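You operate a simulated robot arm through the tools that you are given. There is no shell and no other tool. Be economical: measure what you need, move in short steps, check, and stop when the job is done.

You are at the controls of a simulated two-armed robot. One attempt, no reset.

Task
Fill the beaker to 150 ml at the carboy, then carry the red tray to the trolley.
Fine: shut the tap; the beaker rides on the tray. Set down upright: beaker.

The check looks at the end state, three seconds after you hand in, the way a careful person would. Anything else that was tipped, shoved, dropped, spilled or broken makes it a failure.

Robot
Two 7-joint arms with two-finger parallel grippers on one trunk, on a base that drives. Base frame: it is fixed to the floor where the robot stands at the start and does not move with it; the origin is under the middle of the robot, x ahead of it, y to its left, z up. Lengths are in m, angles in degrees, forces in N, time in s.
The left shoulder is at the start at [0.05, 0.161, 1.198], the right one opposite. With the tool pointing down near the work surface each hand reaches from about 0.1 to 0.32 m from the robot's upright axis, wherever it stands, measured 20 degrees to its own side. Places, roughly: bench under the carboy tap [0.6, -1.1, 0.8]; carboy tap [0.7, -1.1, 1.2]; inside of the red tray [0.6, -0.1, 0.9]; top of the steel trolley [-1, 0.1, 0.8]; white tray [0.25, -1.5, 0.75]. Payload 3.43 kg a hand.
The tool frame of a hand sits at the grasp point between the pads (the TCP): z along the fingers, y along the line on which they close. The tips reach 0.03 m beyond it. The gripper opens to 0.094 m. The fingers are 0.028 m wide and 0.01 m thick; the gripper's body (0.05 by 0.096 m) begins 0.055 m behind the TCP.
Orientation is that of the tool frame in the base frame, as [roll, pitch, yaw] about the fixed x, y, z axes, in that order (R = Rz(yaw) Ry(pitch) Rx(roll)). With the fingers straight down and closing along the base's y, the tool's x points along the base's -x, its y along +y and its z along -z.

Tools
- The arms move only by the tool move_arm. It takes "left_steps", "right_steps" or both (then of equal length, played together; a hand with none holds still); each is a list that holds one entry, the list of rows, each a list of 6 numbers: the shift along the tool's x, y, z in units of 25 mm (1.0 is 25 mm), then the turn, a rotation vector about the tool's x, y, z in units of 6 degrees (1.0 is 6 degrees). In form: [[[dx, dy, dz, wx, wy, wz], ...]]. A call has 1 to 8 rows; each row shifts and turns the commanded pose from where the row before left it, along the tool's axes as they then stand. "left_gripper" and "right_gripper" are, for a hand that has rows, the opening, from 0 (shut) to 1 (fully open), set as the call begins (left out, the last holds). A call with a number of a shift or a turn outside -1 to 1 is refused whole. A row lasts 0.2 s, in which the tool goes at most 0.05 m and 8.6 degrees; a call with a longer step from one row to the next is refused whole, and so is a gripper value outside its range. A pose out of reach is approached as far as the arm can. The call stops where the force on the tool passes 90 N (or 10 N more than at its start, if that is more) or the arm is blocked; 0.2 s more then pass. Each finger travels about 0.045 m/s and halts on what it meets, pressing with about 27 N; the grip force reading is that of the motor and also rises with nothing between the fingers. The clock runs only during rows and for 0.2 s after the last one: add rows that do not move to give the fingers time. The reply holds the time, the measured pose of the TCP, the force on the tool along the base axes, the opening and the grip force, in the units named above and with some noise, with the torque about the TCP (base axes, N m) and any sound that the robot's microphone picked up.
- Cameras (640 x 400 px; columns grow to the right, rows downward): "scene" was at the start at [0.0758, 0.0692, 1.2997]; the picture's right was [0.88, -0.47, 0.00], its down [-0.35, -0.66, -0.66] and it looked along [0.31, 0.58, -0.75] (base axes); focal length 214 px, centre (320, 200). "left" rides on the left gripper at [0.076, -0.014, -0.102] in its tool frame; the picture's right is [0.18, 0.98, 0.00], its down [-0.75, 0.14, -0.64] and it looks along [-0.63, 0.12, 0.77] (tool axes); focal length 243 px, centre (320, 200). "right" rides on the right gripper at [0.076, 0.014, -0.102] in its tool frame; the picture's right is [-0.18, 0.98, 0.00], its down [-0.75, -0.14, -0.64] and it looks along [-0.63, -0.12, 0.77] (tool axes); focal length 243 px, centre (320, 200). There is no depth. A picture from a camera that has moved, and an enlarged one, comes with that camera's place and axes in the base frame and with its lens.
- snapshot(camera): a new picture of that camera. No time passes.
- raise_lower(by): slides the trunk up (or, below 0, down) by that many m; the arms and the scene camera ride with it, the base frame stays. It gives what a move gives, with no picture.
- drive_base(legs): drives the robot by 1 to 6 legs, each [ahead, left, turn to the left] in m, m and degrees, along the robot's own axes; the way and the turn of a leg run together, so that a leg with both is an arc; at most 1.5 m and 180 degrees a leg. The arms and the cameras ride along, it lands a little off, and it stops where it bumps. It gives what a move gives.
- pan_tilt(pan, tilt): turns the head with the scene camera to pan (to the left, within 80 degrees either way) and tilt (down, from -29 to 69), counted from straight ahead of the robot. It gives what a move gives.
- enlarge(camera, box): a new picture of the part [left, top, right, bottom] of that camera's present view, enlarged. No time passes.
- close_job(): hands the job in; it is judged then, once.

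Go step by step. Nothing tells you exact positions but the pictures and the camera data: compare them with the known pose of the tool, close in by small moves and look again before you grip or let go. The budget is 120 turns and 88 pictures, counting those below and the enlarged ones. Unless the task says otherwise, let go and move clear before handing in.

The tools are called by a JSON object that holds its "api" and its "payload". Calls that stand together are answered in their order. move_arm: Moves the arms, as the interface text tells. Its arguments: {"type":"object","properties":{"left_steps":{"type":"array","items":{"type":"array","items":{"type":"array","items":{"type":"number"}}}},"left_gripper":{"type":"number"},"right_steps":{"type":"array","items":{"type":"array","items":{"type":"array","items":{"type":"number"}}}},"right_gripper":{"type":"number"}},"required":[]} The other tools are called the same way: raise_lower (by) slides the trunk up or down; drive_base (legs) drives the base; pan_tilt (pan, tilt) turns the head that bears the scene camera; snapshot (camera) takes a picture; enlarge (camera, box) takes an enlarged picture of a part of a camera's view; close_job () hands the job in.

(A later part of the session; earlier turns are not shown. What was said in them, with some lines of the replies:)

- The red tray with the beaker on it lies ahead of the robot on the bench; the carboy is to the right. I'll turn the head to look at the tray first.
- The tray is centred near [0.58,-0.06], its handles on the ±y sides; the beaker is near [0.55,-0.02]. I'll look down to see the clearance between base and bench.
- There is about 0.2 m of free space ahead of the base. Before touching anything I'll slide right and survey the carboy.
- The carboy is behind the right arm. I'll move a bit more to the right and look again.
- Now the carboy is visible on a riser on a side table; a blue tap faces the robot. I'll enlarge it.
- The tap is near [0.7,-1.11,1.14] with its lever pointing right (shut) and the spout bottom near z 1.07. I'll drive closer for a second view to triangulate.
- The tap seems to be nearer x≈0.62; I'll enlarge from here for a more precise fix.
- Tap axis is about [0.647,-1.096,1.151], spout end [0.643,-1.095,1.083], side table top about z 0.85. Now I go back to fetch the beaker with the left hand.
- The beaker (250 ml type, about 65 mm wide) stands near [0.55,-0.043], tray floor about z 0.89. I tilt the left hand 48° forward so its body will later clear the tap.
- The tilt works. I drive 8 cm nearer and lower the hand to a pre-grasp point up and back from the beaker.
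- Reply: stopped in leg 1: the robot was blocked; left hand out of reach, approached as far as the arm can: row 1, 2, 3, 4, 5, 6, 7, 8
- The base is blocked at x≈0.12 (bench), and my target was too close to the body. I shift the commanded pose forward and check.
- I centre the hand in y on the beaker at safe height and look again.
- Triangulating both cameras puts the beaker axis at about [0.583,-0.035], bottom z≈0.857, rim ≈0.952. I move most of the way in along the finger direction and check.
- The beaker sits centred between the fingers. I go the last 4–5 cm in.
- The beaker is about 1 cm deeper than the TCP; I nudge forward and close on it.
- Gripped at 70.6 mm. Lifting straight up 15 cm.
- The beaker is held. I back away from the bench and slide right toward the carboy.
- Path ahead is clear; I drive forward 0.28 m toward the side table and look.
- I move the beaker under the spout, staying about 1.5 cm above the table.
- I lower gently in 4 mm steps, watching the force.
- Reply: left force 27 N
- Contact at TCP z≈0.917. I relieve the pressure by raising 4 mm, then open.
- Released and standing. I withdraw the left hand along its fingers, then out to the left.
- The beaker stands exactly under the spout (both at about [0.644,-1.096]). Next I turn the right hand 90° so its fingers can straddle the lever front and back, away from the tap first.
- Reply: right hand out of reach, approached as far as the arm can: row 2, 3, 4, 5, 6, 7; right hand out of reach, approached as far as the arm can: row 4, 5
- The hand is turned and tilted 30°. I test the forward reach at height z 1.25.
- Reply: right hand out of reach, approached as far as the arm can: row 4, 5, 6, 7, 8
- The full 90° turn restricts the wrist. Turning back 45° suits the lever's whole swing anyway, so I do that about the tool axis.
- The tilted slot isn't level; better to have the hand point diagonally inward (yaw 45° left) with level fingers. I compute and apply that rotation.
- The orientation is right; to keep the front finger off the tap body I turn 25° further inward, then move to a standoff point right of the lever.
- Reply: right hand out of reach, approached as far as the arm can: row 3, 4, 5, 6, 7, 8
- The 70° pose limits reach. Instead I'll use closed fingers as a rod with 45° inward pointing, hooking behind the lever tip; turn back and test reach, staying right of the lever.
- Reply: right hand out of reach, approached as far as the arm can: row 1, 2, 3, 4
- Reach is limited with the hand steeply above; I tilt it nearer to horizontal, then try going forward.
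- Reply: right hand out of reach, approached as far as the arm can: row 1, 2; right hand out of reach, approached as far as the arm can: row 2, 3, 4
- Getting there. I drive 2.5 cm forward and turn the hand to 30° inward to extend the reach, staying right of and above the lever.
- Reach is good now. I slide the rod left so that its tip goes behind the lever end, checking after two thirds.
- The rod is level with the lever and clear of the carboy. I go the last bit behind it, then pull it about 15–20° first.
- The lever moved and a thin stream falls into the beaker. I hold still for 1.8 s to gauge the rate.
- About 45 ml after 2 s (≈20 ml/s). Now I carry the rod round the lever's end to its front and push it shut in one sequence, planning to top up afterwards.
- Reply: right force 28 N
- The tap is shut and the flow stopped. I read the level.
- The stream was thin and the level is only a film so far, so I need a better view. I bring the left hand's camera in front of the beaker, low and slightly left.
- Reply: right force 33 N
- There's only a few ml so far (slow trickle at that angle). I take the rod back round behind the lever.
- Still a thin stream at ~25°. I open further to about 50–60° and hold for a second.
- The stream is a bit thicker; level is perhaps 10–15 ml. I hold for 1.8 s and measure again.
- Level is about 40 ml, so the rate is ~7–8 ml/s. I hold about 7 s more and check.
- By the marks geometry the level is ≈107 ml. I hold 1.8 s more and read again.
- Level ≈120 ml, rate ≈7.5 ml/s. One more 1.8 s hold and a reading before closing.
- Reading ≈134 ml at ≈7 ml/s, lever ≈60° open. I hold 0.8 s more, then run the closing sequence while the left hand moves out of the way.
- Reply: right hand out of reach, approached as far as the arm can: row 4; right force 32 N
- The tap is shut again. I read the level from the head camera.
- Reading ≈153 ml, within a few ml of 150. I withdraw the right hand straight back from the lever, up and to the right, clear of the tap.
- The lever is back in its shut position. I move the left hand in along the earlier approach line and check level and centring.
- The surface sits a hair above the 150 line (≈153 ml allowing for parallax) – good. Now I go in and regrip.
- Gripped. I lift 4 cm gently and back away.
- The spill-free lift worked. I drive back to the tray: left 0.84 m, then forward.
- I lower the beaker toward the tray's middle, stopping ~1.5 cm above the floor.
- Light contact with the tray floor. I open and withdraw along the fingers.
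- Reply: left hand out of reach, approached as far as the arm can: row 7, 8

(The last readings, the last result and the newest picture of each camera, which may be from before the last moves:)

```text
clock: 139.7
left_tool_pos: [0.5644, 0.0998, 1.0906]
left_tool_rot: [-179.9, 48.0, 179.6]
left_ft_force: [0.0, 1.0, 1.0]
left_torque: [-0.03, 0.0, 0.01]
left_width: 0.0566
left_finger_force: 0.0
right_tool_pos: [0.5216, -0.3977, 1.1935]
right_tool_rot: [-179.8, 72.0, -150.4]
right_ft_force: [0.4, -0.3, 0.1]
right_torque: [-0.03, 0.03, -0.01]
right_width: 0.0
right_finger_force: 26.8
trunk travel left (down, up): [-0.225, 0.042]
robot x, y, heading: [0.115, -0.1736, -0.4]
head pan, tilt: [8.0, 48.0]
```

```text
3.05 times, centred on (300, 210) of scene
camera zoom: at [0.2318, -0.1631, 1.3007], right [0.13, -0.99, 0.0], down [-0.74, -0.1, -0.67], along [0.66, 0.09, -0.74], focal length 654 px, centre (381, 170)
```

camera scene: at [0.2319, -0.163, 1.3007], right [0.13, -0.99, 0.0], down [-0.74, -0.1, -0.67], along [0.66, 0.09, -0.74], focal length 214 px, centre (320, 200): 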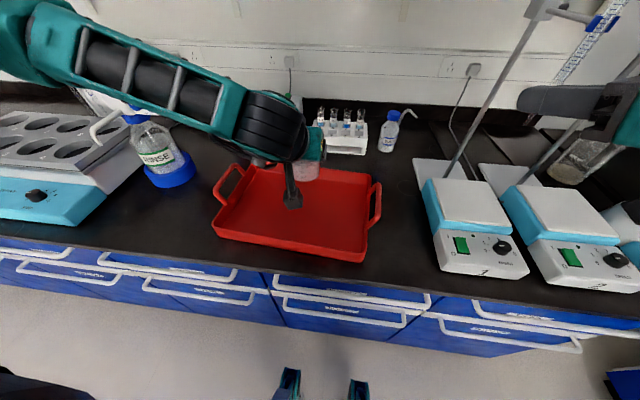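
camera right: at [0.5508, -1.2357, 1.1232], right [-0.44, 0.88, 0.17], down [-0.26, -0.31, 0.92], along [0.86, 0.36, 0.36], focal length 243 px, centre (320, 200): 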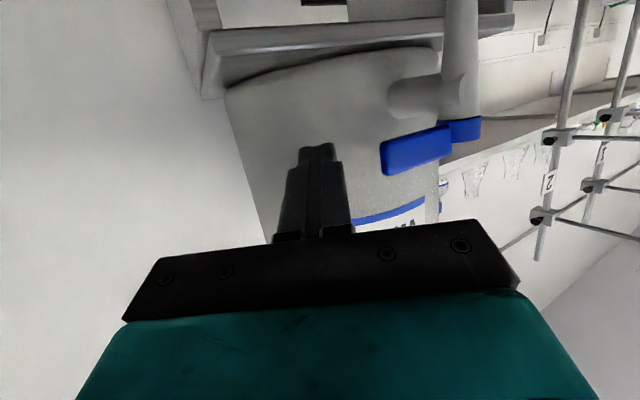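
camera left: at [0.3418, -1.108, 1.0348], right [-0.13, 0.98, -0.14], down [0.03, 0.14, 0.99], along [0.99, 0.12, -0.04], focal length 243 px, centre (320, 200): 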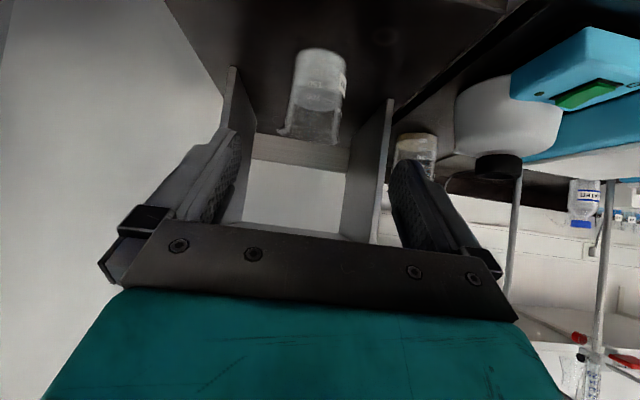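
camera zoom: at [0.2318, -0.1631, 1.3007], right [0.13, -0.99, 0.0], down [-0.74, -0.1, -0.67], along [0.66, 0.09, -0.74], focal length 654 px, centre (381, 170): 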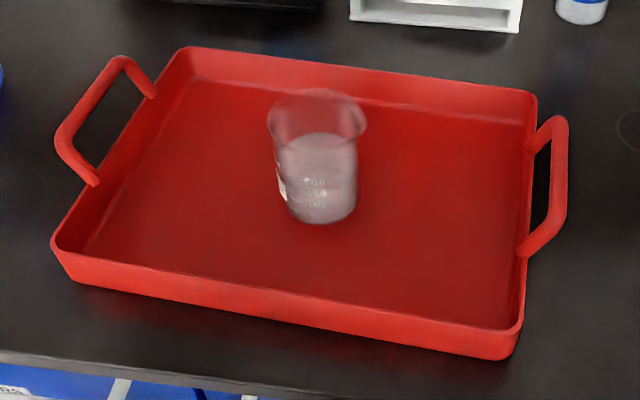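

The beaker stands upright mid-tray; handle bars are about at [0.622,0.143,0.913] and [0.600,-0.261,0.911], tray turned ≈-5°. I centre the robot on the tray and turn both hands to match.

{"api": "drive_base", "payload": {"legs": [[0, 0.113, 0]]}}

{"api": "move_arm", "payload": {"right_steps": [[[0, 0, 0, 0.951, 0, 0.309], [0, 0, 0, 0.951, 0, 0.309], [0, 0, 0, 0.951, 0, 0.309], [0, 0, 0, 0.951, 0, 0.309], [0, 0, 0, 0.951, 0, 0.309], [0, 0, 0, 0.78, 0, 0.253]]], "right_gripper": 0.45}}

{"api": "move_arm", "payload": {"right_steps": [[[0, 0, 0, 0, 1, 0], [0, 0, 0, 0, 1, 0], [0, 0, 0, 0, 1, 0], [0, 0, 0, 0, 1, 0], [0, 0, 0, 0, 0, 0]]], "left_steps": [[[0, 0, 0, 0.62, 0, 0.558], [0, 0, 0, 0, 0, 0], [0, 0, 0, 0, 0, 0], [0, 0, 0, 0, 0, 0], [0, 0, 0, 0, 0, 0]]], "left_gripper": 0.45}}

```text
clock: 141.3
left_tool_pos: [0.5644, 0.2117, 1.0894]
left_tool_rot: [-179.9, 48.1, 179.8]
left_ft_force: [0.7, -0.3, 0.3]
left_torque: [0.01, 0.01, 0.0]
left_width: 0.0564
left_finger_force: 0.1
right_tool_pos: [0.5241, -0.2878, 1.1935]
right_tool_rot: [-179.9, 72.1, -150.3]
right_ft_force: [-0.5, 0.5, -0.2]
right_torque: [0.01, 0.02, -0.03]
right_width: 0.0
right_finger_force: 27.6
trunk travel left (down, up): [-0.225, 0.042]
robot x, y, heading: [0.1158, -0.0608, -0.5]
head pan, tilt: [8.0, 48.0]
```

```text
clock: 142.8
left_tool_pos: [0.5641, 0.2127, 1.0908]
left_tool_rot: [-180.0, 48.1, 179.8]
left_ft_force: [0.0, 0.0, 0.1]
left_torque: [0.02, -0.02, -0.03]
left_width: 0.0564
left_finger_force: 0.1
right_tool_pos: [0.5583, -0.2963, 1.2038]
right_tool_rot: [-179.9, 72.0, 174.6]
right_ft_force: [0.1, 0.3, -0.3]
right_torque: [-0.01, 0.03, -0.01]
right_width: 0.0422
right_finger_force: 0.0
right hand out of reach, approached as far as the arm can: row 1, 2, 3, 4
trunk travel left (down, up): [-0.225, 0.042]
robot x, y, heading: [0.1149, -0.059, -0.6]
head pan, tilt: [8.0, 48.0]
```

```text
clock: 143.9
left_tool_pos: [0.5651, 0.2127, 1.0898]
left_tool_rot: [-179.9, 48.1, 174.9]
left_ft_force: [-0.4, 0.0, 0.2]
left_torque: [0.0, -0.01, 0.01]
left_width: 0.0424
left_finger_force: 0.1
right_tool_pos: [0.5563, -0.2958, 1.2028]
right_tool_rot: [-179.9, 48.0, 174.7]
right_ft_force: [-0.3, 0.5, 1.1]
right_torque: [0.02, 0.0, -0.01]
right_width: 0.0424
right_finger_force: 0.0
trunk travel left (down, up): [-0.225, 0.042]
robot x, y, heading: [0.1204, -0.0627, -0.3]
head pan, tilt: [8.0, 48.0]
```

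Both hands match the tray's angle. I bring them together to hover ~6 cm above their handles.

{"api": "move_arm", "payload": {"left_steps": [[[0.233, -0.367, 0.639, 0, 0, 0], [0.233, -0.367, 0.639, 0, 0, 0], [0.233, -0.367, 0.639, 0, 0, 0], [0.233, -0.367, 0.639, 0, 0, 0], [0.233, -0.367, 0.639, 0, 0, 0], [0.233, -0.367, 0.639, 0, 0, 0], [0.233, -0.367, 0.639, 0, 0, 0]]], "right_steps": [[[0.8, 0.221, 0.973, 0, 0, 0], [0.8, 0.221, 0.973, 0, 0, 0], [0.8, 0.221, 0.973, 0, 0, 0], [0.8, 0.221, 0.973, 0, 0, 0], [0.8, 0.221, 0.973, 0, 0, 0], [0.8, 0.221, 0.973, 0, 0, 0], [0.8, 0.221, 0.973, 0, 0, 0]]]}}

{"api": "snapshot", "payload": {"camera": "left"}}

{"api": "snapshot", "payload": {"camera": "right"}}

```text
clock: 145.6
left_tool_pos: [0.6141, 0.142, 0.986]
left_tool_rot: [-179.9, 48.1, 174.8]
left_ft_force: [-0.9, -0.2, 0.3]
left_torque: [0.01, -0.02, 0.03]
left_width: 0.0424
left_finger_force: 0.1
right_tool_pos: [0.5922, -0.2629, 0.9848]
right_tool_rot: [179.9, 47.9, 174.8]
right_ft_force: [0.0, -0.2, -0.5]
right_torque: [0.02, -0.01, -0.01]
right_width: 0.0422
right_finger_force: 0.1
trunk travel left (down, up): [-0.225, 0.042]
robot x, y, heading: [0.1164, -0.0632, -0.3]
head pan, tilt: [8.0, 48.0]
```

```text
13 pictures are left
camera left: at [0.4852, 0.1394, 0.9966], right [-0.03, 0.99, -0.14], down [0.04, 0.14, 0.99], along [1.0, 0.03, -0.04], focal length 243 px, centre (320, 200)
```

left: 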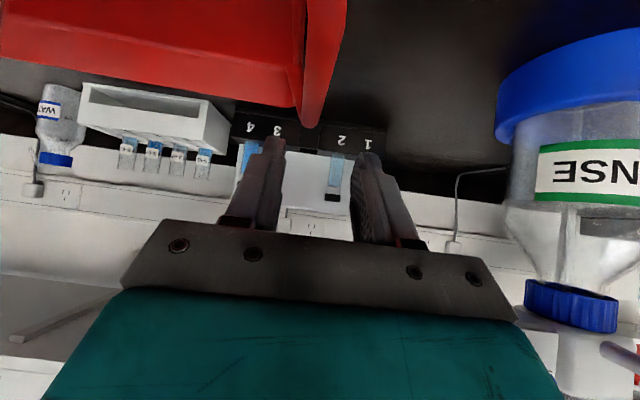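

```text
12 pictures are left
camera right: at [0.4676, -0.2365, 0.9963], right [0.21, 0.97, 0.14], down [0.01, -0.14, 0.99], along [0.98, -0.21, -0.04], focal length 243 px, centre (320, 200)
```

right: 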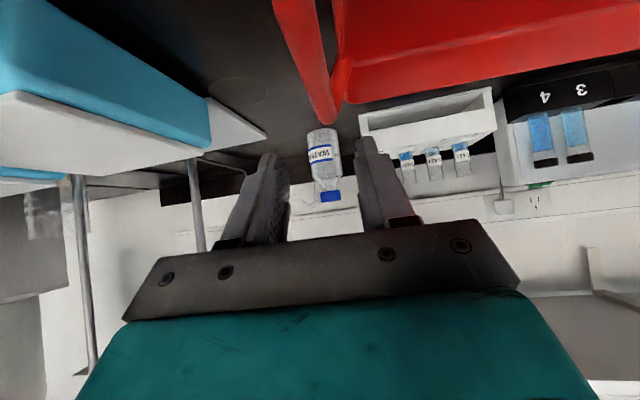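

The bars lie within a few mm of the fingers' midlines (left one ~6 mm further in). I correct that and lower both hands onto the bars.

{"api": "move_arm", "payload": {"left_steps": [[[0, -0.24, 0, 0, 0, 0], [0.64, 0, 0.585, 0, 0, 0], [0.64, 0, 0.585, 0, 0, 0], [0.64, 0, 0.585, 0, 0, 0]]], "right_steps": [[[0, 0.12, 0, 0, 0, 0], [0.653, 0, 0.59, 0, 0, 0], [0.653, 0, 0.59, 0, 0, 0], [0.653, 0, 0.59, 0, 0, 0]]], "left_gripper": 0.4, "right_gripper": 0.4}}

{"api": "snapshot", "payload": {"camera": "left"}}

{"api": "snapshot", "payload": {"camera": "right"}}

```text
clock: 146.6
left_tool_pos: [0.6141, 0.1348, 0.9246]
left_tool_rot: [-179.7, 48.8, 175.0]
left_ft_force: [-0.2, 1.3, 14.3]
left_torque: [-0.25, -0.19, -0.06]
left_width: 0.0374
left_finger_force: 0.1
right_tool_pos: [0.5931, -0.257, 0.9247]
right_tool_rot: [179.8, 48.7, 174.5]
right_ft_force: [-1.5, 0.9, 12.7]
right_torque: [0.27, -0.14, 0.17]
right_width: 0.0384
right_finger_force: 0.6
trunk travel left (down, up): [-0.225, 0.042]
robot x, y, heading: [0.1124, -0.064, -0.4]
head pan, tilt: [8.0, 48.0]
```

```text
11 pictures are left
camera left: at [0.4855, 0.1336, 0.9354], right [-0.03, 0.99, -0.14], down [0.03, 0.14, 0.99], along [1.0, 0.03, -0.03], focal length 243 px, centre (320, 200)
```

left: 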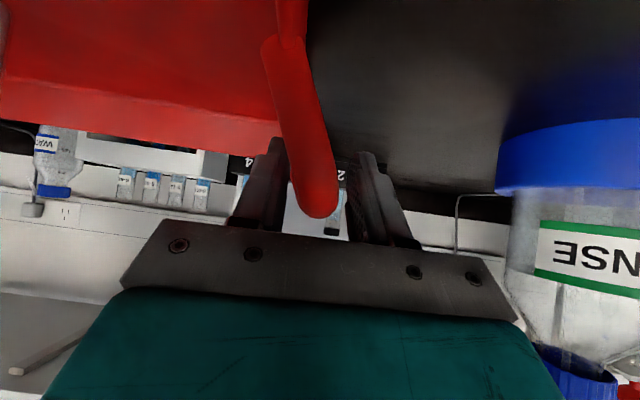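

```text
10 pictures are left
camera right: at [0.4683, -0.2313, 0.9353], right [0.21, 0.97, 0.14], down [0.0, -0.15, 0.99], along [0.98, -0.21, -0.03], focal length 243 px, centre (320, 200)
```

right: 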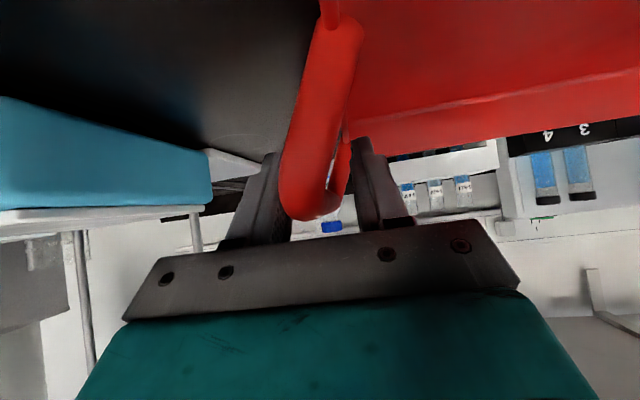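

The bars are between the fingers; tips lightly press something, so I raise 2 mm, shift slightly to centre, and close both grippers.

{"api": "move_arm", "payload": {"left_steps": [[[-0.075, -0.16, -0.067, 0, 0, 0], [0, 0, 0, 0, 0, 0]]], "right_steps": [[[-0.075, -0.14, -0.067, 0, 0, 0], [0, 0, 0, 0, 0, 0]]]}}

{"api": "move_arm", "payload": {"left_steps": [[[0, 0, 0, 0, 0, 0], [0, 0, 0, 0, 0, 0], [0, 0, 0, 0, 0, 0], [0, 0, 0, 0, 0, 0], [0, 0, 0, 0, 0, 0]]], "right_steps": [[[0, 0, 0, 0, 0, 0], [0, 0, 0, 0, 0, 0], [0, 0, 0, 0, 0, 0], [0, 0, 0, 0, 0, 0], [0, 0, 0, 0, 0, 0]]], "left_gripper": 0, "right_gripper": 0}}

```text
clock: 147.2
left_tool_pos: [0.6143, 0.1339, 0.9251]
left_tool_rot: [-179.9, 48.6, 174.9]
left_ft_force: [5.8, 6.6, 18.3]
left_torque: [-0.19, -0.42, 0.26]
left_width: 0.034
left_finger_force: 0.1
right_tool_pos: [0.5922, -0.2602, 0.9255]
right_tool_rot: [179.9, 48.5, 174.8]
right_ft_force: [2.4, 5.5, 14.4]
right_torque: [0.5, -0.29, 0.1]
right_width: 0.0413
right_finger_force: 3.5
trunk travel left (down, up): [-0.225, 0.042]
robot x, y, heading: [0.1149, -0.0603, -0.4]
head pan, tilt: [8.0, 48.0]
```

```text
clock: 148.3
left_tool_pos: [0.6132, 0.1297, 0.9249]
left_tool_rot: [-179.4, 48.4, 174.9]
left_ft_force: [0.8, -19.9, 23.1]
left_torque: [0.12, 0.43, 1.08]
left_width: 0.0175
left_finger_force: 27.2
right_tool_pos: [0.5915, -0.2572, 0.925]
right_tool_rot: [179.4, 48.2, 175.1]
right_ft_force: [4.7, 27.2, 12.7]
right_torque: [-0.09, -0.23, 0.31]
right_width: 0.0171
right_finger_force: 27.1
trunk travel left (down, up): [-0.225, 0.042]
robot x, y, heading: [0.1167, -0.0585, -0.4]
head pan, tilt: [8.0, 48.0]
```

Both bars gripped (17 mm). I ease the sideways pull by moving the hands slightly inward, then lift with the trunk.

{"api": "move_arm", "payload": {"left_steps": [[[0, -0.14, 0, 0, 0, 0], [0, 0, 0, 0, 0, 0]]], "right_steps": [[[0, 0.14, 0, 0, 0, 0], [0, 0, 0, 0, 0, 0]]]}}

{"api": "raise_lower", "payload": {"by": 0.02}}

{"api": "snapshot", "payload": {"camera": "scene"}}

```text
clock: 148.9
left_tool_pos: [0.6135, 0.1293, 0.9253]
left_tool_rot: [-179.8, 48.4, 174.7]
left_ft_force: [3.9, -9.9, 19.7]
left_torque: [0.06, 0.23, 1.02]
left_width: 0.0173
left_finger_force: 26.5
right_tool_pos: [0.5917, -0.2568, 0.924]
right_tool_rot: [179.9, 48.3, 174.8]
right_ft_force: [-2.2, 12.2, 19.4]
right_torque: [0.2, 0.08, 0.86]
right_width: 0.0171
right_finger_force: 27.1
trunk travel left (down, up): [-0.225, 0.042]
robot x, y, heading: [0.1159, -0.0621, -0.6]
head pan, tilt: [8.0, 48.0]
```

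```text
clock: 149.6
left_tool_pos: [0.6124, 0.1302, 0.9406]
left_tool_rot: [-180.0, 47.9, 174.8]
left_ft_force: [4.0, -11.4, -4.0]
left_torque: [0.12, 0.0, 1.0]
left_width: 0.0176
left_finger_force: 26.9
right_tool_pos: [0.593, -0.2564, 0.939]
right_tool_rot: [-180.0, 47.7, 174.8]
right_ft_force: [-4.9, 12.2, -2.7]
right_torque: [0.06, -0.04, 0.85]
right_width: 0.0175
right_finger_force: 27.3
trunk travel left (down, up): [-0.245, 0.022]
robot x, y, heading: [0.113, -0.0582, -0.3]
head pan, tilt: [8.0, 48.0]
```

```text
9 pictures are left
camera scene: at [0.2337, -0.0516, 1.3203], right [0.13, -0.99, 0.0], down [-0.74, -0.1, -0.67], along [0.66, 0.09, -0.74], focal length 214 px, centre (320, 200)
```

scene: 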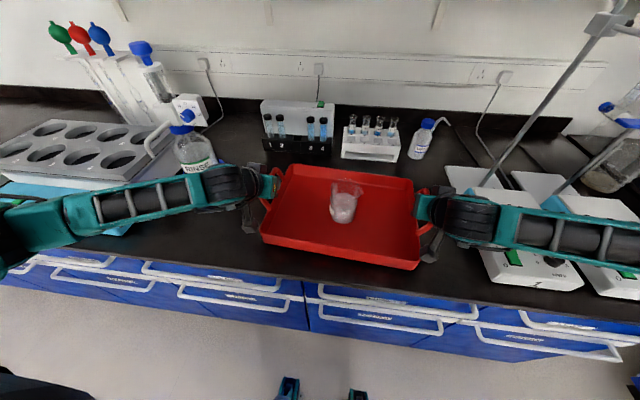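

The tray is off the bench, level, beaker upright. I raise both hands 5 cm together, back out and turn left to look for the trolley.

{"api": "move_arm", "payload": {"left_steps": [[[-0.37, 0, -0.335, 0, 0, 0], [-0.37, 0, -0.335, 0, 0, 0], [-0.37, 0, -0.335, 0, 0, 0], [-0.37, 0, -0.335, 0, 0, 0]]], "right_steps": [[[-0.37, 0, -0.335, 0, 0, 0], [-0.37, 0, -0.335, 0, 0, 0], [-0.37, 0, -0.335, 0, 0, 0], [-0.37, 0, -0.335, 0, 0, 0]]]}}

{"api": "drive_base", "payload": {"legs": [[-0.25, 0, 0], [-0.2, 0, 0]]}}

{"api": "pan_tilt", "payload": {"pan": 78, "tilt": 30}}

{"api": "drive_base", "payload": {"legs": [[0, 0, 45]]}}

{"api": "snapshot", "payload": {"camera": "scene"}}

```text
clock: 150.6
left_tool_pos: [0.6142, 0.1299, 0.9923]
left_tool_rot: [-179.8, 48.2, 174.8]
left_ft_force: [4.6, -12.7, -3.7]
left_torque: [0.09, 0.18, 0.99]
left_width: 0.0173
left_finger_force: 26.5
right_tool_pos: [0.5921, -0.2575, 0.9918]
right_tool_rot: [179.9, 48.0, 174.9]
right_ft_force: [-4.1, 12.0, -1.5]
right_torque: [0.06, -0.21, 0.83]
right_width: 0.0175
right_finger_force: 26.9
trunk travel left (down, up): [-0.245, 0.022]
robot x, y, heading: [0.1152, -0.0619, -0.6]
head pan, tilt: [8.0, 48.0]
```

```text
clock: 153.6
left_tool_pos: [0.1666, 0.1348, 0.9923]
left_tool_rot: [-179.9, 48.1, 175.2]
left_ft_force: [3.3, -13.5, -1.9]
left_torque: [0.1, 0.04, 1.03]
left_width: 0.0177
left_finger_force: 26.8
right_tool_pos: [0.1494, -0.2521, 0.9916]
right_tool_rot: [180.0, 48.0, 175.4]
right_ft_force: [-4.0, 13.9, -2.0]
right_torque: [-0.03, -0.08, 0.8]
right_width: 0.0174
right_finger_force: 27.3
trunk travel left (down, up): [-0.245, 0.022]
robot x, y, heading: [-0.3324, -0.0602, 0.1]
head pan, tilt: [8.0, 48.0]
```

```text
clock: 155.0
left_tool_pos: [0.1681, 0.1358, 0.9924]
left_tool_rot: [-179.9, 48.0, 175.3]
left_ft_force: [5.1, -1.4, -3.3]
left_torque: [0.0, -0.16, 0.9]
left_width: 0.0171
left_finger_force: 27.6
right_tool_pos: [0.15, -0.2524, 0.9921]
right_tool_rot: [-180.0, 47.8, 175.3]
right_ft_force: [-4.2, 1.2, -2.5]
right_torque: [-0.01, 0.15, 0.95]
right_width: 0.0173
right_finger_force: 27.3
trunk travel left (down, up): [-0.245, 0.022]
robot x, y, heading: [-0.3307, -0.0597, 0.3]
head pan, tilt: [78.0, 30.0]
```

```text
clock: 157.5
left_tool_pos: [-0.1174, 0.4304, 0.9932]
left_tool_rot: [-179.8, 48.0, -139.9]
left_ft_force: [5.1, 2.2, -3.2]
left_torque: [-0.02, 0.02, 0.9]
left_width: 0.0173
left_finger_force: 27.8
right_tool_pos: [0.1434, 0.1411, 0.9918]
right_tool_rot: [180.0, 47.9, -139.6]
right_ft_force: [-5.1, -2.0, -2.6]
right_torque: [0.05, -0.05, 0.88]
right_width: 0.017
right_finger_force: 27.0
trunk travel left (down, up): [-0.245, 0.022]
robot x, y, heading: [-0.332, -0.0602, 44.9]
head pan, tilt: [78.0, 30.0]
```

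```text
8 pictures are left
camera scene: at [-0.3512, 0.0443, 1.3474], right [0.84, 0.54, 0.0], down [0.27, -0.42, -0.87], along [-0.47, 0.73, -0.5], focal length 214 px, centre (320, 200)
```

scene: 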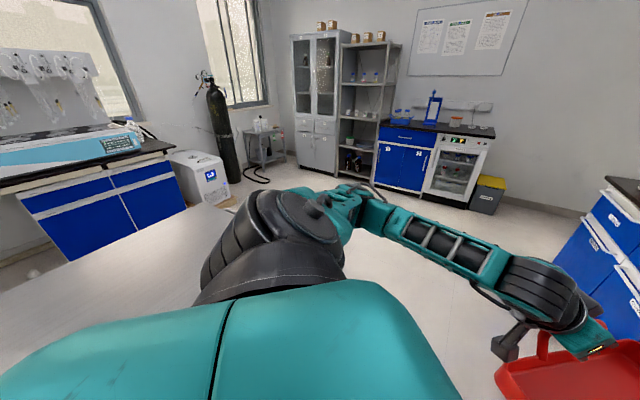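

The steel trolley top (empty) lies on the robot's left-rear, spanning about x -1.34…-0.66. I continue turning toward it and look again.

{"api": "drive_base", "payload": {"legs": [[0, 0, 60]]}}

{"api": "pan_tilt", "payload": {"pan": 45, "tilt": 45}}

{"api": "snapshot", "payload": {"camera": "scene"}}

```text
clock: 160.5
left_tool_pos: [-0.6465, 0.3699, 0.9915]
left_tool_rot: [-179.7, 48.1, -79.9]
left_ft_force: [-0.7, 5.8, -3.5]
left_torque: [-0.07, 0.0, 0.87]
left_width: 0.0174
left_finger_force: 27.1
right_tool_pos: [-0.2671, 0.4521, 0.9908]
right_tool_rot: [-180.0, 47.9, -79.8]
right_ft_force: [-0.1, -4.5, -2.4]
right_torque: [0.07, 0.04, 0.91]
right_width: 0.0171
right_finger_force: 26.9
trunk travel left (down, up): [-0.245, 0.022]
robot x, y, heading: [-0.3269, -0.0587, 104.6]
head pan, tilt: [78.0, 30.0]
```

```text
clock: 161.5
left_tool_pos: [-0.6463, 0.3704, 0.9928]
left_tool_rot: [-180.0, 48.1, -79.9]
left_ft_force: [-0.3, 5.5, -4.0]
left_torque: [0.03, 0.05, 0.9]
left_width: 0.0173
left_finger_force: 27.0
right_tool_pos: [-0.2675, 0.4509, 0.9903]
right_tool_rot: [180.0, 47.9, -79.8]
right_ft_force: [0.9, -4.5, -2.6]
right_torque: [0.02, 0.03, 0.89]
right_width: 0.0169
right_finger_force: 26.8
trunk travel left (down, up): [-0.245, 0.022]
robot x, y, heading: [-0.333, -0.0601, 104.9]
head pan, tilt: [45.0, 45.0]
```

```text
7 pictures are left
camera scene: at [-0.4113, 0.0196, 1.3248], right [0.5, 0.86, 0.0], down [0.61, -0.36, -0.71], along [-0.61, 0.35, -0.71], focal length 214 px, centre (320, 200)
```

scene: 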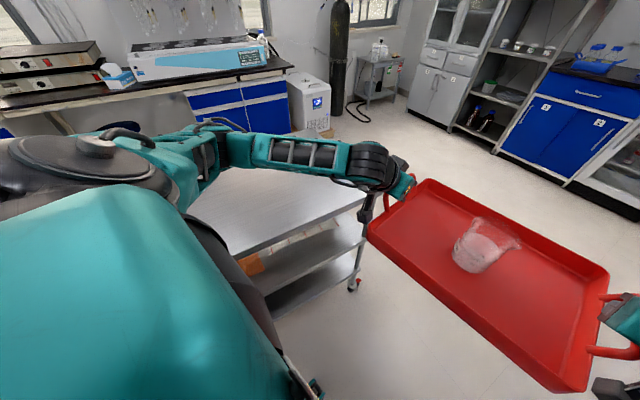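

Trolley near edge is at x≈-0.79, right end y≈0.42. I finish the turn, centre at y≈0.1 and move forward so the tray hangs over it.

{"api": "drive_base", "payload": {"legs": [[0, 0, 75], [0, -0.15, 0], [0.12, 0, 0]]}}

{"api": "pan_tilt", "payload": {"pan": 0, "tilt": 55}}

{"api": "snapshot", "payload": {"camera": "scene"}}

```text
clock: 167.7
left_tool_pos: [-0.9378, -0.1033, 0.9917]
left_tool_rot: [-179.8, 48.1, -4.8]
left_ft_force: [-1.4, 1.2, -2.8]
left_torque: [0.0, -0.25, 0.55]
left_width: 0.0171
left_finger_force: 27.1
right_tool_pos: [-0.9169, 0.2819, 0.9909]
right_tool_rot: [-179.9, 47.7, -4.6]
right_ft_force: [1.1, -0.8, -3.1]
right_torque: [0.0, 0.25, 0.32]
right_width: 0.0171
right_finger_force: 26.7
trunk travel left (down, up): [-0.245, 0.022]
robot x, y, heading: [-0.4385, 0.0884, 179.6]
head pan, tilt: [45.0, 45.0]
stopped in leg 3: the robot was blocked; the commanded pose is now the measured one
```

```text
clock: 168.8
left_tool_pos: [-0.9393, -0.1032, 0.9913]
left_tool_rot: [-179.8, 48.1, -4.8]
left_ft_force: [-2.8, 1.0, -3.1]
left_torque: [0.01, 0.08, 0.73]
left_width: 0.0171
left_finger_force: 26.6
right_tool_pos: [-0.9183, 0.2828, 0.9907]
right_tool_rot: [-180.0, 47.8, -4.7]
right_ft_force: [3.5, -1.0, -2.5]
right_torque: [-0.01, -0.02, 0.54]
right_width: 0.0173
right_finger_force: 26.7
trunk travel left (down, up): [-0.245, 0.022]
robot x, y, heading: [-0.4393, 0.0912, 179.6]
head pan, tilt: [0.0, 55.0]
```

```text
6 pictures are left
camera scene: at [-0.5533, 0.0905, 1.3114], right [0.0, 1.0, 0.0], down [0.82, 0.0, -0.57], along [-0.57, 0.0, -0.82], focal length 214 px, centre (320, 200)
```

scene: 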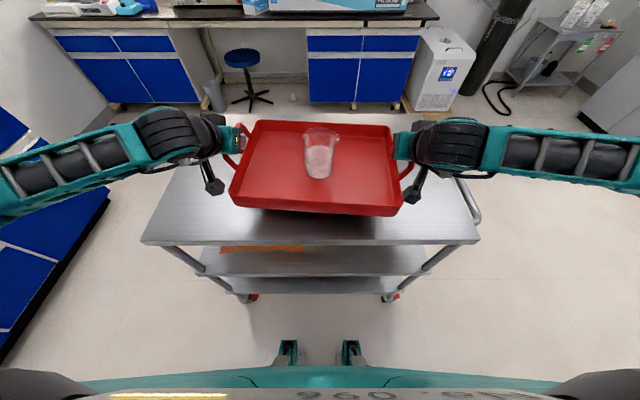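

The base stopped against the trolley; the tray is above its top but near the edge, so I reach both arms 6 cm further in together, then lower the trunk.

{"api": "move_arm", "payload": {"left_steps": [[[-0.4, 0, 0.446, 0, 0, 0], [-0.4, 0, 0.446, 0, 0, 0], [-0.4, 0, 0.446, 0, 0, 0], [-0.4, 0, 0.446, 0, 0, 0]]], "right_steps": [[[-0.4, 0, 0.446, 0, 0, 0], [-0.4, 0, 0.446, 0, 0, 0], [-0.4, 0, 0.446, 0, 0, 0], [-0.4, 0, 0.446, 0, 0, 0]]]}}

{"api": "raise_lower", "payload": {"by": -0.06}}

{"api": "snapshot", "payload": {"camera": "scene"}}

```text
clock: 169.8
left_tool_pos: [-0.9985, -0.097, 0.9923]
left_tool_rot: [-179.9, 48.0, -4.8]
left_ft_force: [-3.5, 0.1, -3.5]
left_torque: [0.02, 0.1, 0.71]
left_width: 0.0173
left_finger_force: 27.1
right_tool_pos: [-0.9784, 0.2886, 0.9898]
right_tool_rot: [-180.0, 48.0, -4.7]
right_ft_force: [3.4, -0.9, -3.7]
right_torque: [0.02, -0.11, 0.5]
right_width: 0.0171
right_finger_force: 27.2
trunk travel left (down, up): [-0.245, 0.022]
robot x, y, heading: [-0.4399, 0.0896, 179.7]
head pan, tilt: [0.0, 55.0]
```

```text
clock: 170.8
left_tool_pos: [-0.9974, -0.0983, 0.9322]
left_tool_rot: [-179.9, 48.1, -4.7]
left_ft_force: [-3.4, -0.8, -2.9]
left_torque: [0.01, -0.08, 0.66]
left_width: 0.0174
left_finger_force: 27.1
right_tool_pos: [-0.9768, 0.289, 0.9318]
right_tool_rot: [-179.9, 47.9, -4.8]
right_ft_force: [3.7, 0.9, -3.4]
right_torque: [-0.02, 0.11, 0.51]
right_width: 0.017
right_finger_force: 26.9
trunk travel left (down, up): [-0.185, 0.082]
robot x, y, heading: [-0.438, 0.0913, 179.8]
head pan, tilt: [0.0, 55.0]
```

```text
5 pictures are left
camera scene: at [-0.5531, 0.0906, 1.2514], right [0.01, 1.0, 0.0], down [0.82, 0.0, -0.57], along [-0.57, 0.0, -0.82], focal length 214 px, centre (320, 200)
```

scene: 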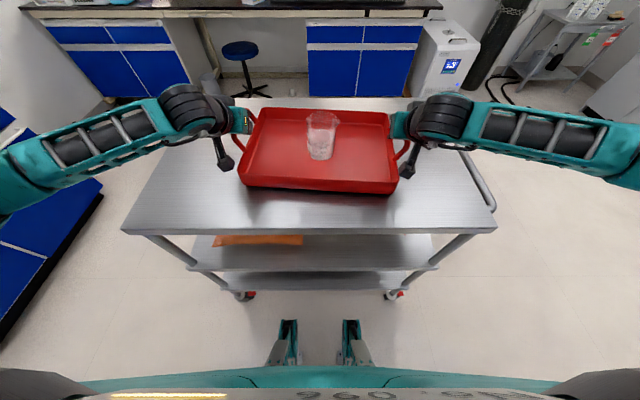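

Level and well over the trolley. I lower further in small steps, watching the load.

{"api": "raise_lower", "payload": {"by": -0.03}}

{"api": "raise_lower", "payload": {"by": -0.01}}

{"api": "raise_lower", "payload": {"by": -0.008}}

```text
clock: 171.5
left_tool_pos: [-0.9976, -0.0971, 0.9236]
left_tool_rot: [-179.4, 50.6, -4.5]
left_ft_force: [-9.0, -5.5, 46.5]
left_torque: [0.79, 0.16, 0.31]
left_width: 0.017
left_finger_force: 27.4
right_tool_pos: [-0.9768, 0.288, 0.9234]
right_tool_rot: [179.0, 50.6, -5.7]
right_ft_force: [7.8, 7.4, 60.4]
right_torque: [-0.92, 0.16, 0.96]
right_width: 0.0172
right_finger_force: 27.1
trunk travel left (down, up): [-0.155, 0.112]
robot x, y, heading: [-0.4383, 0.0895, 179.5]
head pan, tilt: [0.0, 55.0]
```

```text
clock: 172.1
left_tool_pos: [-0.9982, -0.0979, 0.9222]
left_tool_rot: [-179.4, 51.8, -4.4]
left_ft_force: [-1.9, -4.6, 67.2]
left_torque: [0.89, 0.11, 0.52]
left_width: 0.0172
left_finger_force: 27.1
right_tool_pos: [-0.9769, 0.2882, 0.9226]
right_tool_rot: [178.6, 51.9, -5.9]
right_ft_force: [14.5, 9.3, 81.8]
right_torque: [-1.05, 0.0, 1.07]
right_width: 0.0169
right_finger_force: 27.2
trunk travel left (down, up): [-0.145, 0.122]
robot x, y, heading: [-0.4394, 0.092, 179.9]
head pan, tilt: [0.0, 55.0]
```

```text
clock: 172.5
left_tool_pos: [-1.009, -0.0993, 0.9231]
left_tool_rot: [-178.8, 52.7, -3.9]
left_ft_force: [-12.5, -0.8, 25.7]
left_torque: [0.31, -0.65, 0.35]
left_width: 0.0171
left_finger_force: 26.6
right_tool_pos: [-0.9873, 0.2883, 0.9247]
right_tool_rot: [178.1, 52.6, -6.4]
right_ft_force: [-3.9, 1.6, 33.6]
right_torque: [-0.22, -2.33, 0.51]
right_width: 0.0174
right_finger_force: 27.0
trunk travel left (down, up): [-0.143, 0.124]
robot x, y, heading: [-0.4447, 0.0916, 179.9]
head pan, tilt: [0.0, 55.0]
stopped: the force on the tool passed its limit at 97 N (the readings are from after the stop); the commanded pose is now the measured one
```

The tray was already resting (trolley top ≈0.85) and I pressed too far; it stopped itself. I check the state.

{"api": "enlarge", "payload": {"camera": "scene", "box": [200, 80, 440, 230]}}

```text
2.67 times, centred on (320, 155) of scene
camera zoom: at [-0.549, 0.0904, 1.2079], right [0.01, 1.0, 0.0], down [0.82, 0.0, -0.58], along [-0.58, 0.0, -0.82], focal length 572 px, centre (320, 320)
```

zoom: 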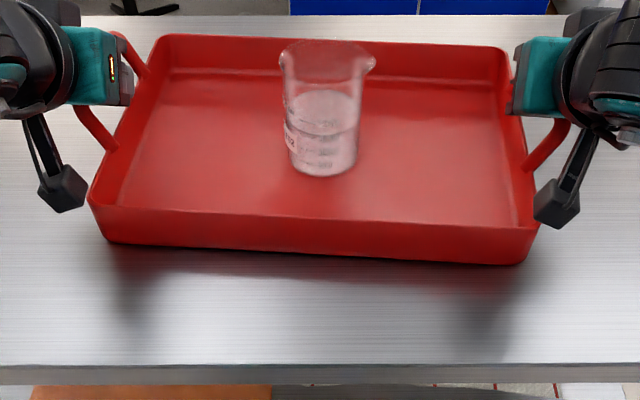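

The tray sits on the trolley with the beaker upright. I relieve the downward press a little before releasing.

{"api": "raise_lower", "payload": {"by": 0.004}}

```text
clock: 173.0
left_tool_pos: [-1.0072, -0.0978, 0.9235]
left_tool_rot: [-179.1, 52.1, -3.9]
left_ft_force: [-11.5, 0.9, 19.5]
left_torque: [0.75, 1.3, 0.43]
left_width: 0.017
left_finger_force: 26.8
right_tool_pos: [-0.9874, 0.288, 0.9232]
right_tool_rot: [178.3, 52.0, -6.1]
right_ft_force: [-4.3, 0.3, 20.8]
right_torque: [-0.6, 1.43, 0.8]
right_width: 0.0169
right_finger_force: 27.1
trunk travel left (down, up): [-0.147, 0.12]
robot x, y, heading: [-0.44, 0.0881, 179.7]
head pan, tilt: [0.0, 55.0]
```

{"api": "raise_lower", "payload": {"by": 0.004}}

{"api": "raise_lower", "payload": {"by": 0.003}}

```text
clock: 173.5
left_tool_pos: [-1.0075, -0.099, 0.9234]
left_tool_rot: [-179.2, 51.4, -4.2]
left_ft_force: [-9.4, 0.2, 13.2]
left_torque: [0.51, 0.77, 0.48]
left_width: 0.0171
left_finger_force: 27.2
right_tool_pos: [-0.9859, 0.2883, 0.9219]
right_tool_rot: [178.6, 51.4, -6.0]
right_ft_force: [-3.3, -0.8, 14.0]
right_torque: [-0.46, 0.98, 0.79]
right_width: 0.0174
right_finger_force: 27.5
trunk travel left (down, up): [-0.151, 0.116]
robot x, y, heading: [-0.44, 0.0911, 179.4]
head pan, tilt: [0.0, 55.0]
```

```text
clock: 174.0
left_tool_pos: [-1.0055, -0.0988, 0.9237]
left_tool_rot: [-179.3, 51.0, -4.0]
left_ft_force: [-4.3, -0.1, 4.3]
left_torque: [0.46, 0.94, 0.52]
left_width: 0.0171
left_finger_force: 27.0
right_tool_pos: [-0.9856, 0.288, 0.9232]
right_tool_rot: [178.8, 51.0, -5.7]
right_ft_force: [0.9, -1.0, 3.6]
right_torque: [-0.37, 1.09, 0.7]
right_width: 0.0173
right_finger_force: 27.0
trunk travel left (down, up): [-0.154, 0.113]
robot x, y, heading: [-0.4415, 0.0909, 179.7]
head pan, tilt: [0.0, 55.0]
```

Load is nearly zero; I open both grippers part-way and lift the hands straight up.

{"api": "move_arm", "payload": {"left_steps": [[[0, 0, 0, 0, 0, 0], [0, 0, 0, 0, 0, 0], [0, 0, 0, 0, 0, 0], [0, 0, 0, 0, 0, 0]]], "right_steps": [[[0, 0, 0, 0, 0, 0], [0, 0, 0, 0, 0, 0], [0, 0, 0, 0, 0, 0], [0, 0, 0, 0, 0, 0]]], "left_gripper": 0.4, "right_gripper": 0.4}}

{"api": "move_arm", "payload": {"left_steps": [[[-0.33, 0, -0.27, 0, 0, 0], [-0.33, 0, -0.27, 0, 0, 0]]], "right_steps": [[[-0.33, 0, -0.27, 0, 0, 0], [-0.33, 0, -0.27, 0, 0, 0]]]}}

{"api": "enlarge", "payload": {"camera": "scene", "box": [200, 80, 440, 230]}}

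```text
clock: 175.0
left_tool_pos: [-1.0082, -0.1007, 0.924]
left_tool_rot: [-179.7, 51.1, -4.3]
left_ft_force: [1.5, -23.0, 2.8]
left_torque: [-0.6, 0.11, 0.26]
left_width: 0.0248
left_finger_force: 0.0
right_tool_pos: [-0.9864, 0.2909, 0.9227]
right_tool_rot: [179.3, 51.0, -6.0]
right_ft_force: [1.6, 22.0, -0.5]
right_torque: [0.65, 0.04, -0.33]
right_width: 0.0253
right_finger_force: 0.1
trunk travel left (down, up): [-0.154, 0.113]
robot x, y, heading: [-0.4395, 0.0872, 179.9]
head pan, tilt: [0.0, 55.0]
```

```text
clock: 175.6
left_tool_pos: [-1.0086, -0.1023, 0.9448]
left_tool_rot: [-179.5, 50.8, -4.1]
left_ft_force: [-1.8, -22.5, -3.0]
left_torque: [-0.68, 0.04, 0.3]
left_width: 0.0253
left_finger_force: 0.0
right_tool_pos: [-0.988, 0.2918, 0.9457]
right_tool_rot: [179.2, 51.2, -6.1]
right_ft_force: [1.2, 21.4, -2.8]
right_torque: [0.67, 0.01, -0.32]
right_width: 0.0255
right_finger_force: 0.0
trunk travel left (down, up): [-0.154, 0.113]
robot x, y, heading: [-0.4405, 0.0911, 179.8]
head pan, tilt: [0.0, 55.0]
```

```text
2.67 times, centred on (320, 155) of scene
camera zoom: at [-0.5532, 0.0907, 1.2203], right [0.01, 1.0, 0.0], down [0.82, 0.0, -0.57], along [-0.57, 0.0, -0.82], focal length 572 px, centre (320, 320)
```

zoom: 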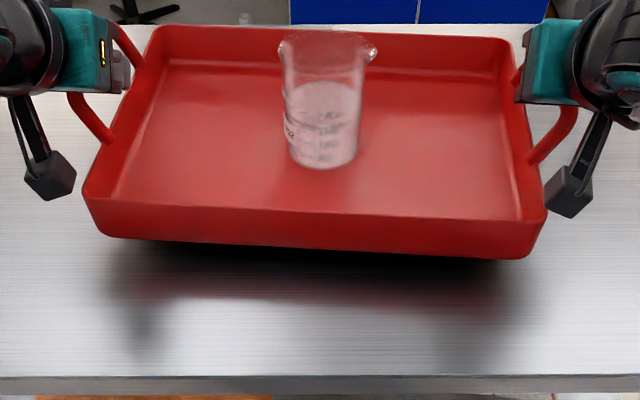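

The half-opened inner fingers are wedged against the tray walls and lifted the tray with them. I set it straight back down and then use a narrower opening.

{"api": "move_arm", "payload": {"left_steps": [[[0.17, 0, 0.135, 0, 0, 0], [0.17, 0, 0.135, 0, 0, 0], [0.17, 0, 0.135, 0, 0, 0], [0.15, 0, 0.125, 0, 0, 0]]], "right_steps": [[[0.17, 0, 0.135, 0, 0, 0], [0.17, 0, 0.135, 0, 0, 0], [0.17, 0, 0.135, 0, 0, 0], [0.15, 0, 0.125, 0, 0, 0]]]}}

```text
clock: 176.6
left_tool_pos: [-1.0067, -0.0995, 0.924]
left_tool_rot: [-179.8, 51.0, -4.1]
left_ft_force: [-1.0, -21.7, -3.3]
left_torque: [-0.66, -0.1, 0.33]
left_width: 0.0252
left_finger_force: 0.1
right_tool_pos: [-0.986, 0.2914, 0.9242]
right_tool_rot: [179.2, 51.1, -6.0]
right_ft_force: [1.4, 20.6, -2.5]
right_torque: [0.71, 0.02, -0.32]
right_width: 0.0253
right_finger_force: 0.1
trunk travel left (down, up): [-0.154, 0.113]
robot x, y, heading: [-0.4383, 0.0888, 179.4]
head pan, tilt: [0.0, 55.0]
```

Still hanging by a hair; 1 mm steps down until it rests.

{"api": "move_arm", "payload": {"left_steps": [[[0.045, 0, 0.036, 0, 0, 0]]], "right_steps": [[[0.045, 0, 0.036, 0, 0, 0]]]}}

{"api": "move_arm", "payload": {"left_steps": [[[0.045, 0, 0.036, 0, 0, 0]]], "right_steps": [[[0.045, 0, 0.036, 0, 0, 0]]]}}

```text
clock: 177.0
left_tool_pos: [-1.0092, -0.1004, 0.9234]
left_tool_rot: [-179.6, 51.1, -4.0]
left_ft_force: [-1.3, -21.8, 0.2]
left_torque: [-0.61, -0.18, 0.34]
left_width: 0.0249
left_finger_force: 0.0
right_tool_pos: [-0.9865, 0.2907, 0.9236]
right_tool_rot: [179.2, 51.2, -6.0]
right_ft_force: [1.9, 22.1, -2.1]
right_torque: [0.58, -0.35, -0.34]
right_width: 0.025
right_finger_force: 0.0
trunk travel left (down, up): [-0.154, 0.113]
robot x, y, heading: [-0.4351, 0.089, 179.8]
head pan, tilt: [0.0, 55.0]
```

```text
clock: 177.4
left_tool_pos: [-1.0074, -0.101, 0.924]
left_tool_rot: [-179.5, 51.4, -4.1]
left_ft_force: [-4.4, -22.8, 4.3]
left_torque: [-0.56, -0.13, 0.39]
left_width: 0.0247
left_finger_force: 0.0
right_tool_pos: [-0.9857, 0.2915, 0.9238]
right_tool_rot: [179.1, 51.3, -6.1]
right_ft_force: [3.8, 23.0, 4.2]
right_torque: [0.58, -0.27, -0.33]
right_width: 0.0244
right_finger_force: 0.1
trunk travel left (down, up): [-0.154, 0.113]
robot x, y, heading: [-0.438, 0.0908, 179.8]
head pan, tilt: [0.0, 55.0]
```

Resting again. Now both grippers to about 21 mm, just off the 17 mm bars.

{"api": "move_arm", "payload": {"left_steps": [[[0, 0, 0, 0, 0, 0], [0, 0, 0, 0, 0, 0], [0, 0, 0, 0, 0, 0]]], "right_steps": [[[0, 0, 0, 0, 0, 0], [0, 0, 0, 0, 0, 0], [0, 0, 0, 0, 0, 0]]], "left_gripper": 0.222, "right_gripper": 0.222}}

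```text
clock: 178.2
left_tool_pos: [-1.0068, -0.0985, 0.9247]
left_tool_rot: [-179.2, 51.3, -4.2]
left_ft_force: [-4.1, -13.4, 5.0]
left_torque: [-0.19, 0.04, 0.18]
left_width: 0.018
left_finger_force: 0.2
right_tool_pos: [-0.9866, 0.2879, 0.9242]
right_tool_rot: [178.7, 51.4, -6.0]
right_ft_force: [-0.5, 14.6, 8.0]
right_torque: [0.17, -0.04, -0.01]
right_width: 0.0182
right_finger_force: 0.0
trunk travel left (down, up): [-0.154, 0.113]
robot x, y, heading: [-0.4385, 0.0889, 179.7]
head pan, tilt: [0.0, 55.0]
```

The inner fingers still touch the walls; I shift each hand ~4 mm outward to free them.

{"api": "move_arm", "payload": {"left_steps": [[[0, 0.16, 0, 0, 0, 0], [0, 0, 0, 0, 0, 0]]], "right_steps": [[[0, -0.16, 0, 0, 0, 0], [0, 0, 0, 0, 0, 0]]]}}

```text
clock: 178.8
left_tool_pos: [-1.0068, -0.1, 0.9224]
left_tool_rot: [-178.8, 51.2, -4.2]
left_ft_force: [-2.9, 0.8, 5.6]
left_torque: [0.09, 0.1, 0.08]
left_width: 0.0214
left_finger_force: 0.1
right_tool_pos: [-0.986, 0.2885, 0.923]
right_tool_rot: [178.4, 51.4, -5.9]
right_ft_force: [-2.0, 0.2, 7.7]
right_torque: [-0.1, 0.24, -0.06]
right_width: 0.0207
right_finger_force: 0.0
trunk travel left (down, up): [-0.154, 0.113]
robot x, y, heading: [-0.4419, 0.0905, 179.8]
head pan, tilt: [0.0, 55.0]
```

Side forces are zero and the fingers are free. I raise 1 cm and check that no load hangs on them.

{"api": "move_arm", "payload": {"left_steps": [[[-0.16, 0, -0.127, 0, 0, 0], [-0.16, 0, -0.127, 0, 0, 0]]], "right_steps": [[[-0.16, 0, -0.127, 0, 0, 0], [-0.16, 0, -0.127, 0, 0, 0]]]}}

```text
clock: 179.4
left_tool_pos: [-1.0078, -0.1005, 0.9316]
left_tool_rot: [-179.1, 51.1, -4.2]
left_ft_force: [-0.1, 3.7, -2.3]
left_torque: [-0.01, -0.02, 0.04]
left_width: 0.0233
left_finger_force: 1.9
right_tool_pos: [-0.9867, 0.2908, 0.9319]
right_tool_rot: [178.8, 50.9, -5.8]
right_ft_force: [0.1, -4.3, -1.4]
right_torque: [0.01, 0.01, -0.07]
right_width: 0.0231
right_finger_force: 2.4
trunk travel left (down, up): [-0.154, 0.113]
robot x, y, heading: [-0.4378, 0.0904, 179.8]
head pan, tilt: [0.0, 55.0]
```

A light rub on the bars' inner side; I shift the hands 1.5 mm back inward and continue up.

{"api": "move_arm", "payload": {"left_steps": [[[0, -0.07, 0, 0, 0, 0], [0, 0, 0, 0, 0, 0]]], "right_steps": [[[0, 0.07, 0, 0, 0, 0], [0, 0, 0, 0, 0, 0]]], "left_gripper": 0.27, "right_gripper": 0.27}}

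{"api": "move_arm", "payload": {"left_steps": [[[-0.16, 0, -0.127, 0, 0, 0], [0, 0, 0, 0, 0, 0]]], "right_steps": [[[-0.16, 0, -0.127, 0, 0, 0], [0, 0, 0, 0, 0, 0]]]}}

```text
clock: 180.0
left_tool_pos: [-1.0073, -0.1005, 0.932]
left_tool_rot: [-179.4, 51.2, -4.2]
left_ft_force: [-1.3, -0.2, -0.1]
left_torque: [-0.01, 0.0, 0.03]
left_width: 0.0255
left_finger_force: 0.1
right_tool_pos: [-0.9855, 0.2907, 0.9327]
right_tool_rot: [178.8, 51.1, -5.9]
right_ft_force: [-0.4, 0.0, 0.3]
right_torque: [0.0, 0.0, 0.01]
right_width: 0.0255
right_finger_force: 0.0
trunk travel left (down, up): [-0.154, 0.113]
robot x, y, heading: [-0.4419, 0.0887, 179.8]
head pan, tilt: [0.0, 55.0]
```

```text
clock: 180.6
left_tool_pos: [-1.0066, -0.1014, 0.936]
left_tool_rot: [-179.2, 51.2, -4.3]
left_ft_force: [0.1, -0.1, 0.0]
left_torque: [0.0, -0.01, 0.01]
left_width: 0.0253
left_finger_force: 0.0
right_tool_pos: [-0.9865, 0.2911, 0.9379]
right_tool_rot: [178.7, 51.2, -5.9]
right_ft_force: [0.1, 0.1, -0.6]
right_torque: [0.0, -0.01, 0.01]
right_width: 0.0255
right_finger_force: 0.2
trunk travel left (down, up): [-0.154, 0.113]
robot x, y, heading: [-0.4392, 0.0873, 180.0]
head pan, tilt: [0.0, 55.0]
```

All forces are zero: completely free. I raise the hands clear and look.

{"api": "move_arm", "payload": {"left_steps": [[[-0.32, 0, -0.255, 0, 0, 0], [-0.64, 0, -0.51, 0, 0, 0], [-0.64, 0, -0.51, 0, 0, 0], [-0.64, 0, -0.51, 0, 0, 0]]], "right_steps": [[[-0.32, 0, -0.255, 0, 0, 0], [-0.64, 0, -0.51, 0, 0, 0], [-0.64, 0, -0.51, 0, 0, 0], [-0.64, 0, -0.51, 0, 0, 0]]]}}

{"api": "enlarge", "payload": {"camera": "scene", "box": [180, 70, 460, 245]}}

```text
clock: 181.6
left_tool_pos: [-1.0076, -0.102, 1.009]
left_tool_rot: [-179.3, 51.2, -4.1]
left_ft_force: [-0.6, -0.8, -0.5]
left_torque: [-0.02, 0.02, 0.01]
left_width: 0.0253
left_finger_force: 0.0
right_tool_pos: [-0.9866, 0.2917, 1.0088]
right_tool_rot: [178.7, 51.2, -5.9]
right_ft_force: [0.3, 0.5, -0.3]
right_torque: [0.0, 0.0, -0.01]
right_width: 0.0251
right_finger_force: 0.0
trunk travel left (down, up): [-0.154, 0.113]
robot x, y, heading: [-0.4412, 0.0888, 179.5]
head pan, tilt: [0.0, 55.0]
```

```text
2.29 times, centred on (320, 158) of scene
camera zoom: at [-0.5526, 0.0907, 1.2204], right [0.01, 1.0, 0.0], down [0.82, 0.0, -0.57], along [-0.57, 0.0, -0.82], focal length 490 px, centre (320, 297)
```

zoom: 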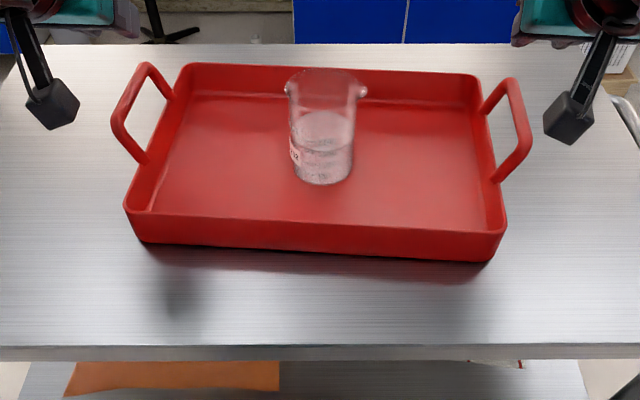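

The tray rests flat on the trolley with the beaker upright. I back away to be clear of everything.

{"api": "drive_base", "payload": {"legs": [[-0.2, 0, 0]]}}

{"api": "snapshot", "payload": {"camera": "scene"}}

```text
clock: 183.2
left_tool_pos: [-0.8079, -0.1061, 1.0084]
left_tool_rot: [-179.2, 51.2, -3.8]
left_ft_force: [0.4, 0.1, 0.7]
left_torque: [-0.03, 0.02, 0.01]
left_width: 0.0252
left_finger_force: 0.1
right_tool_pos: [-0.7894, 0.2881, 1.0095]
right_tool_rot: [178.8, 51.2, -5.6]
right_ft_force: [0.8, 0.5, -0.4]
right_torque: [0.01, -0.02, 0.01]
right_width: 0.0256
right_finger_force: 0.0
trunk travel left (down, up): [-0.154, 0.113]
robot x, y, heading: [-0.2399, 0.0897, -179.8]
head pan, tilt: [0.0, 55.0]
```

```text
1 pictures are left
camera scene: at [-0.3536, 0.0895, 1.2205], right [0.0, 1.0, 0.0], down [0.82, 0.0, -0.57], along [-0.57, 0.0, -0.82], focal length 214 px, centre (320, 200)
```

scene: 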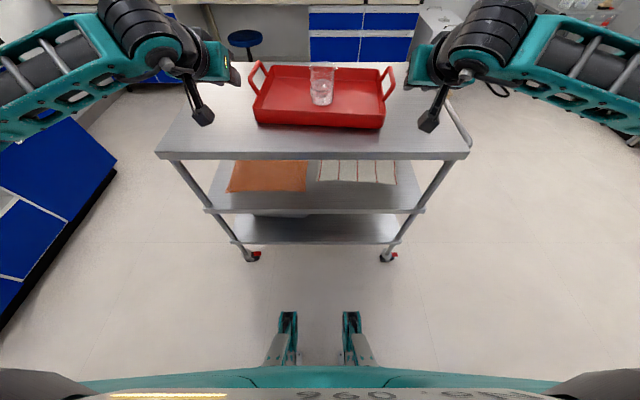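

Everything is in place: the tray is flat on the trolley, the beaker upright on it, the tap is shut and both hands are clear. I hand in.

{"api": "close_job", "payload": {}}

```text
The job is handed in.
```

The beaker is filled to about 150 ml (my reading was roughly 153 ml), the tap is shut, and the red tray is on the steel trolley with the beaker upright on it. I saw no spills. Three things may count:

- **Set-down force:** I pressed the tray onto the trolley harder than I meant to, up to about 97 N, before the force limit stopped it.
- **Tray lifted once:** A wedged gripper lifted the tray about 2 cm as I let go, and I set it back down.
- **Base contact:** The robot base bumped the bench once early on and later the trolley.
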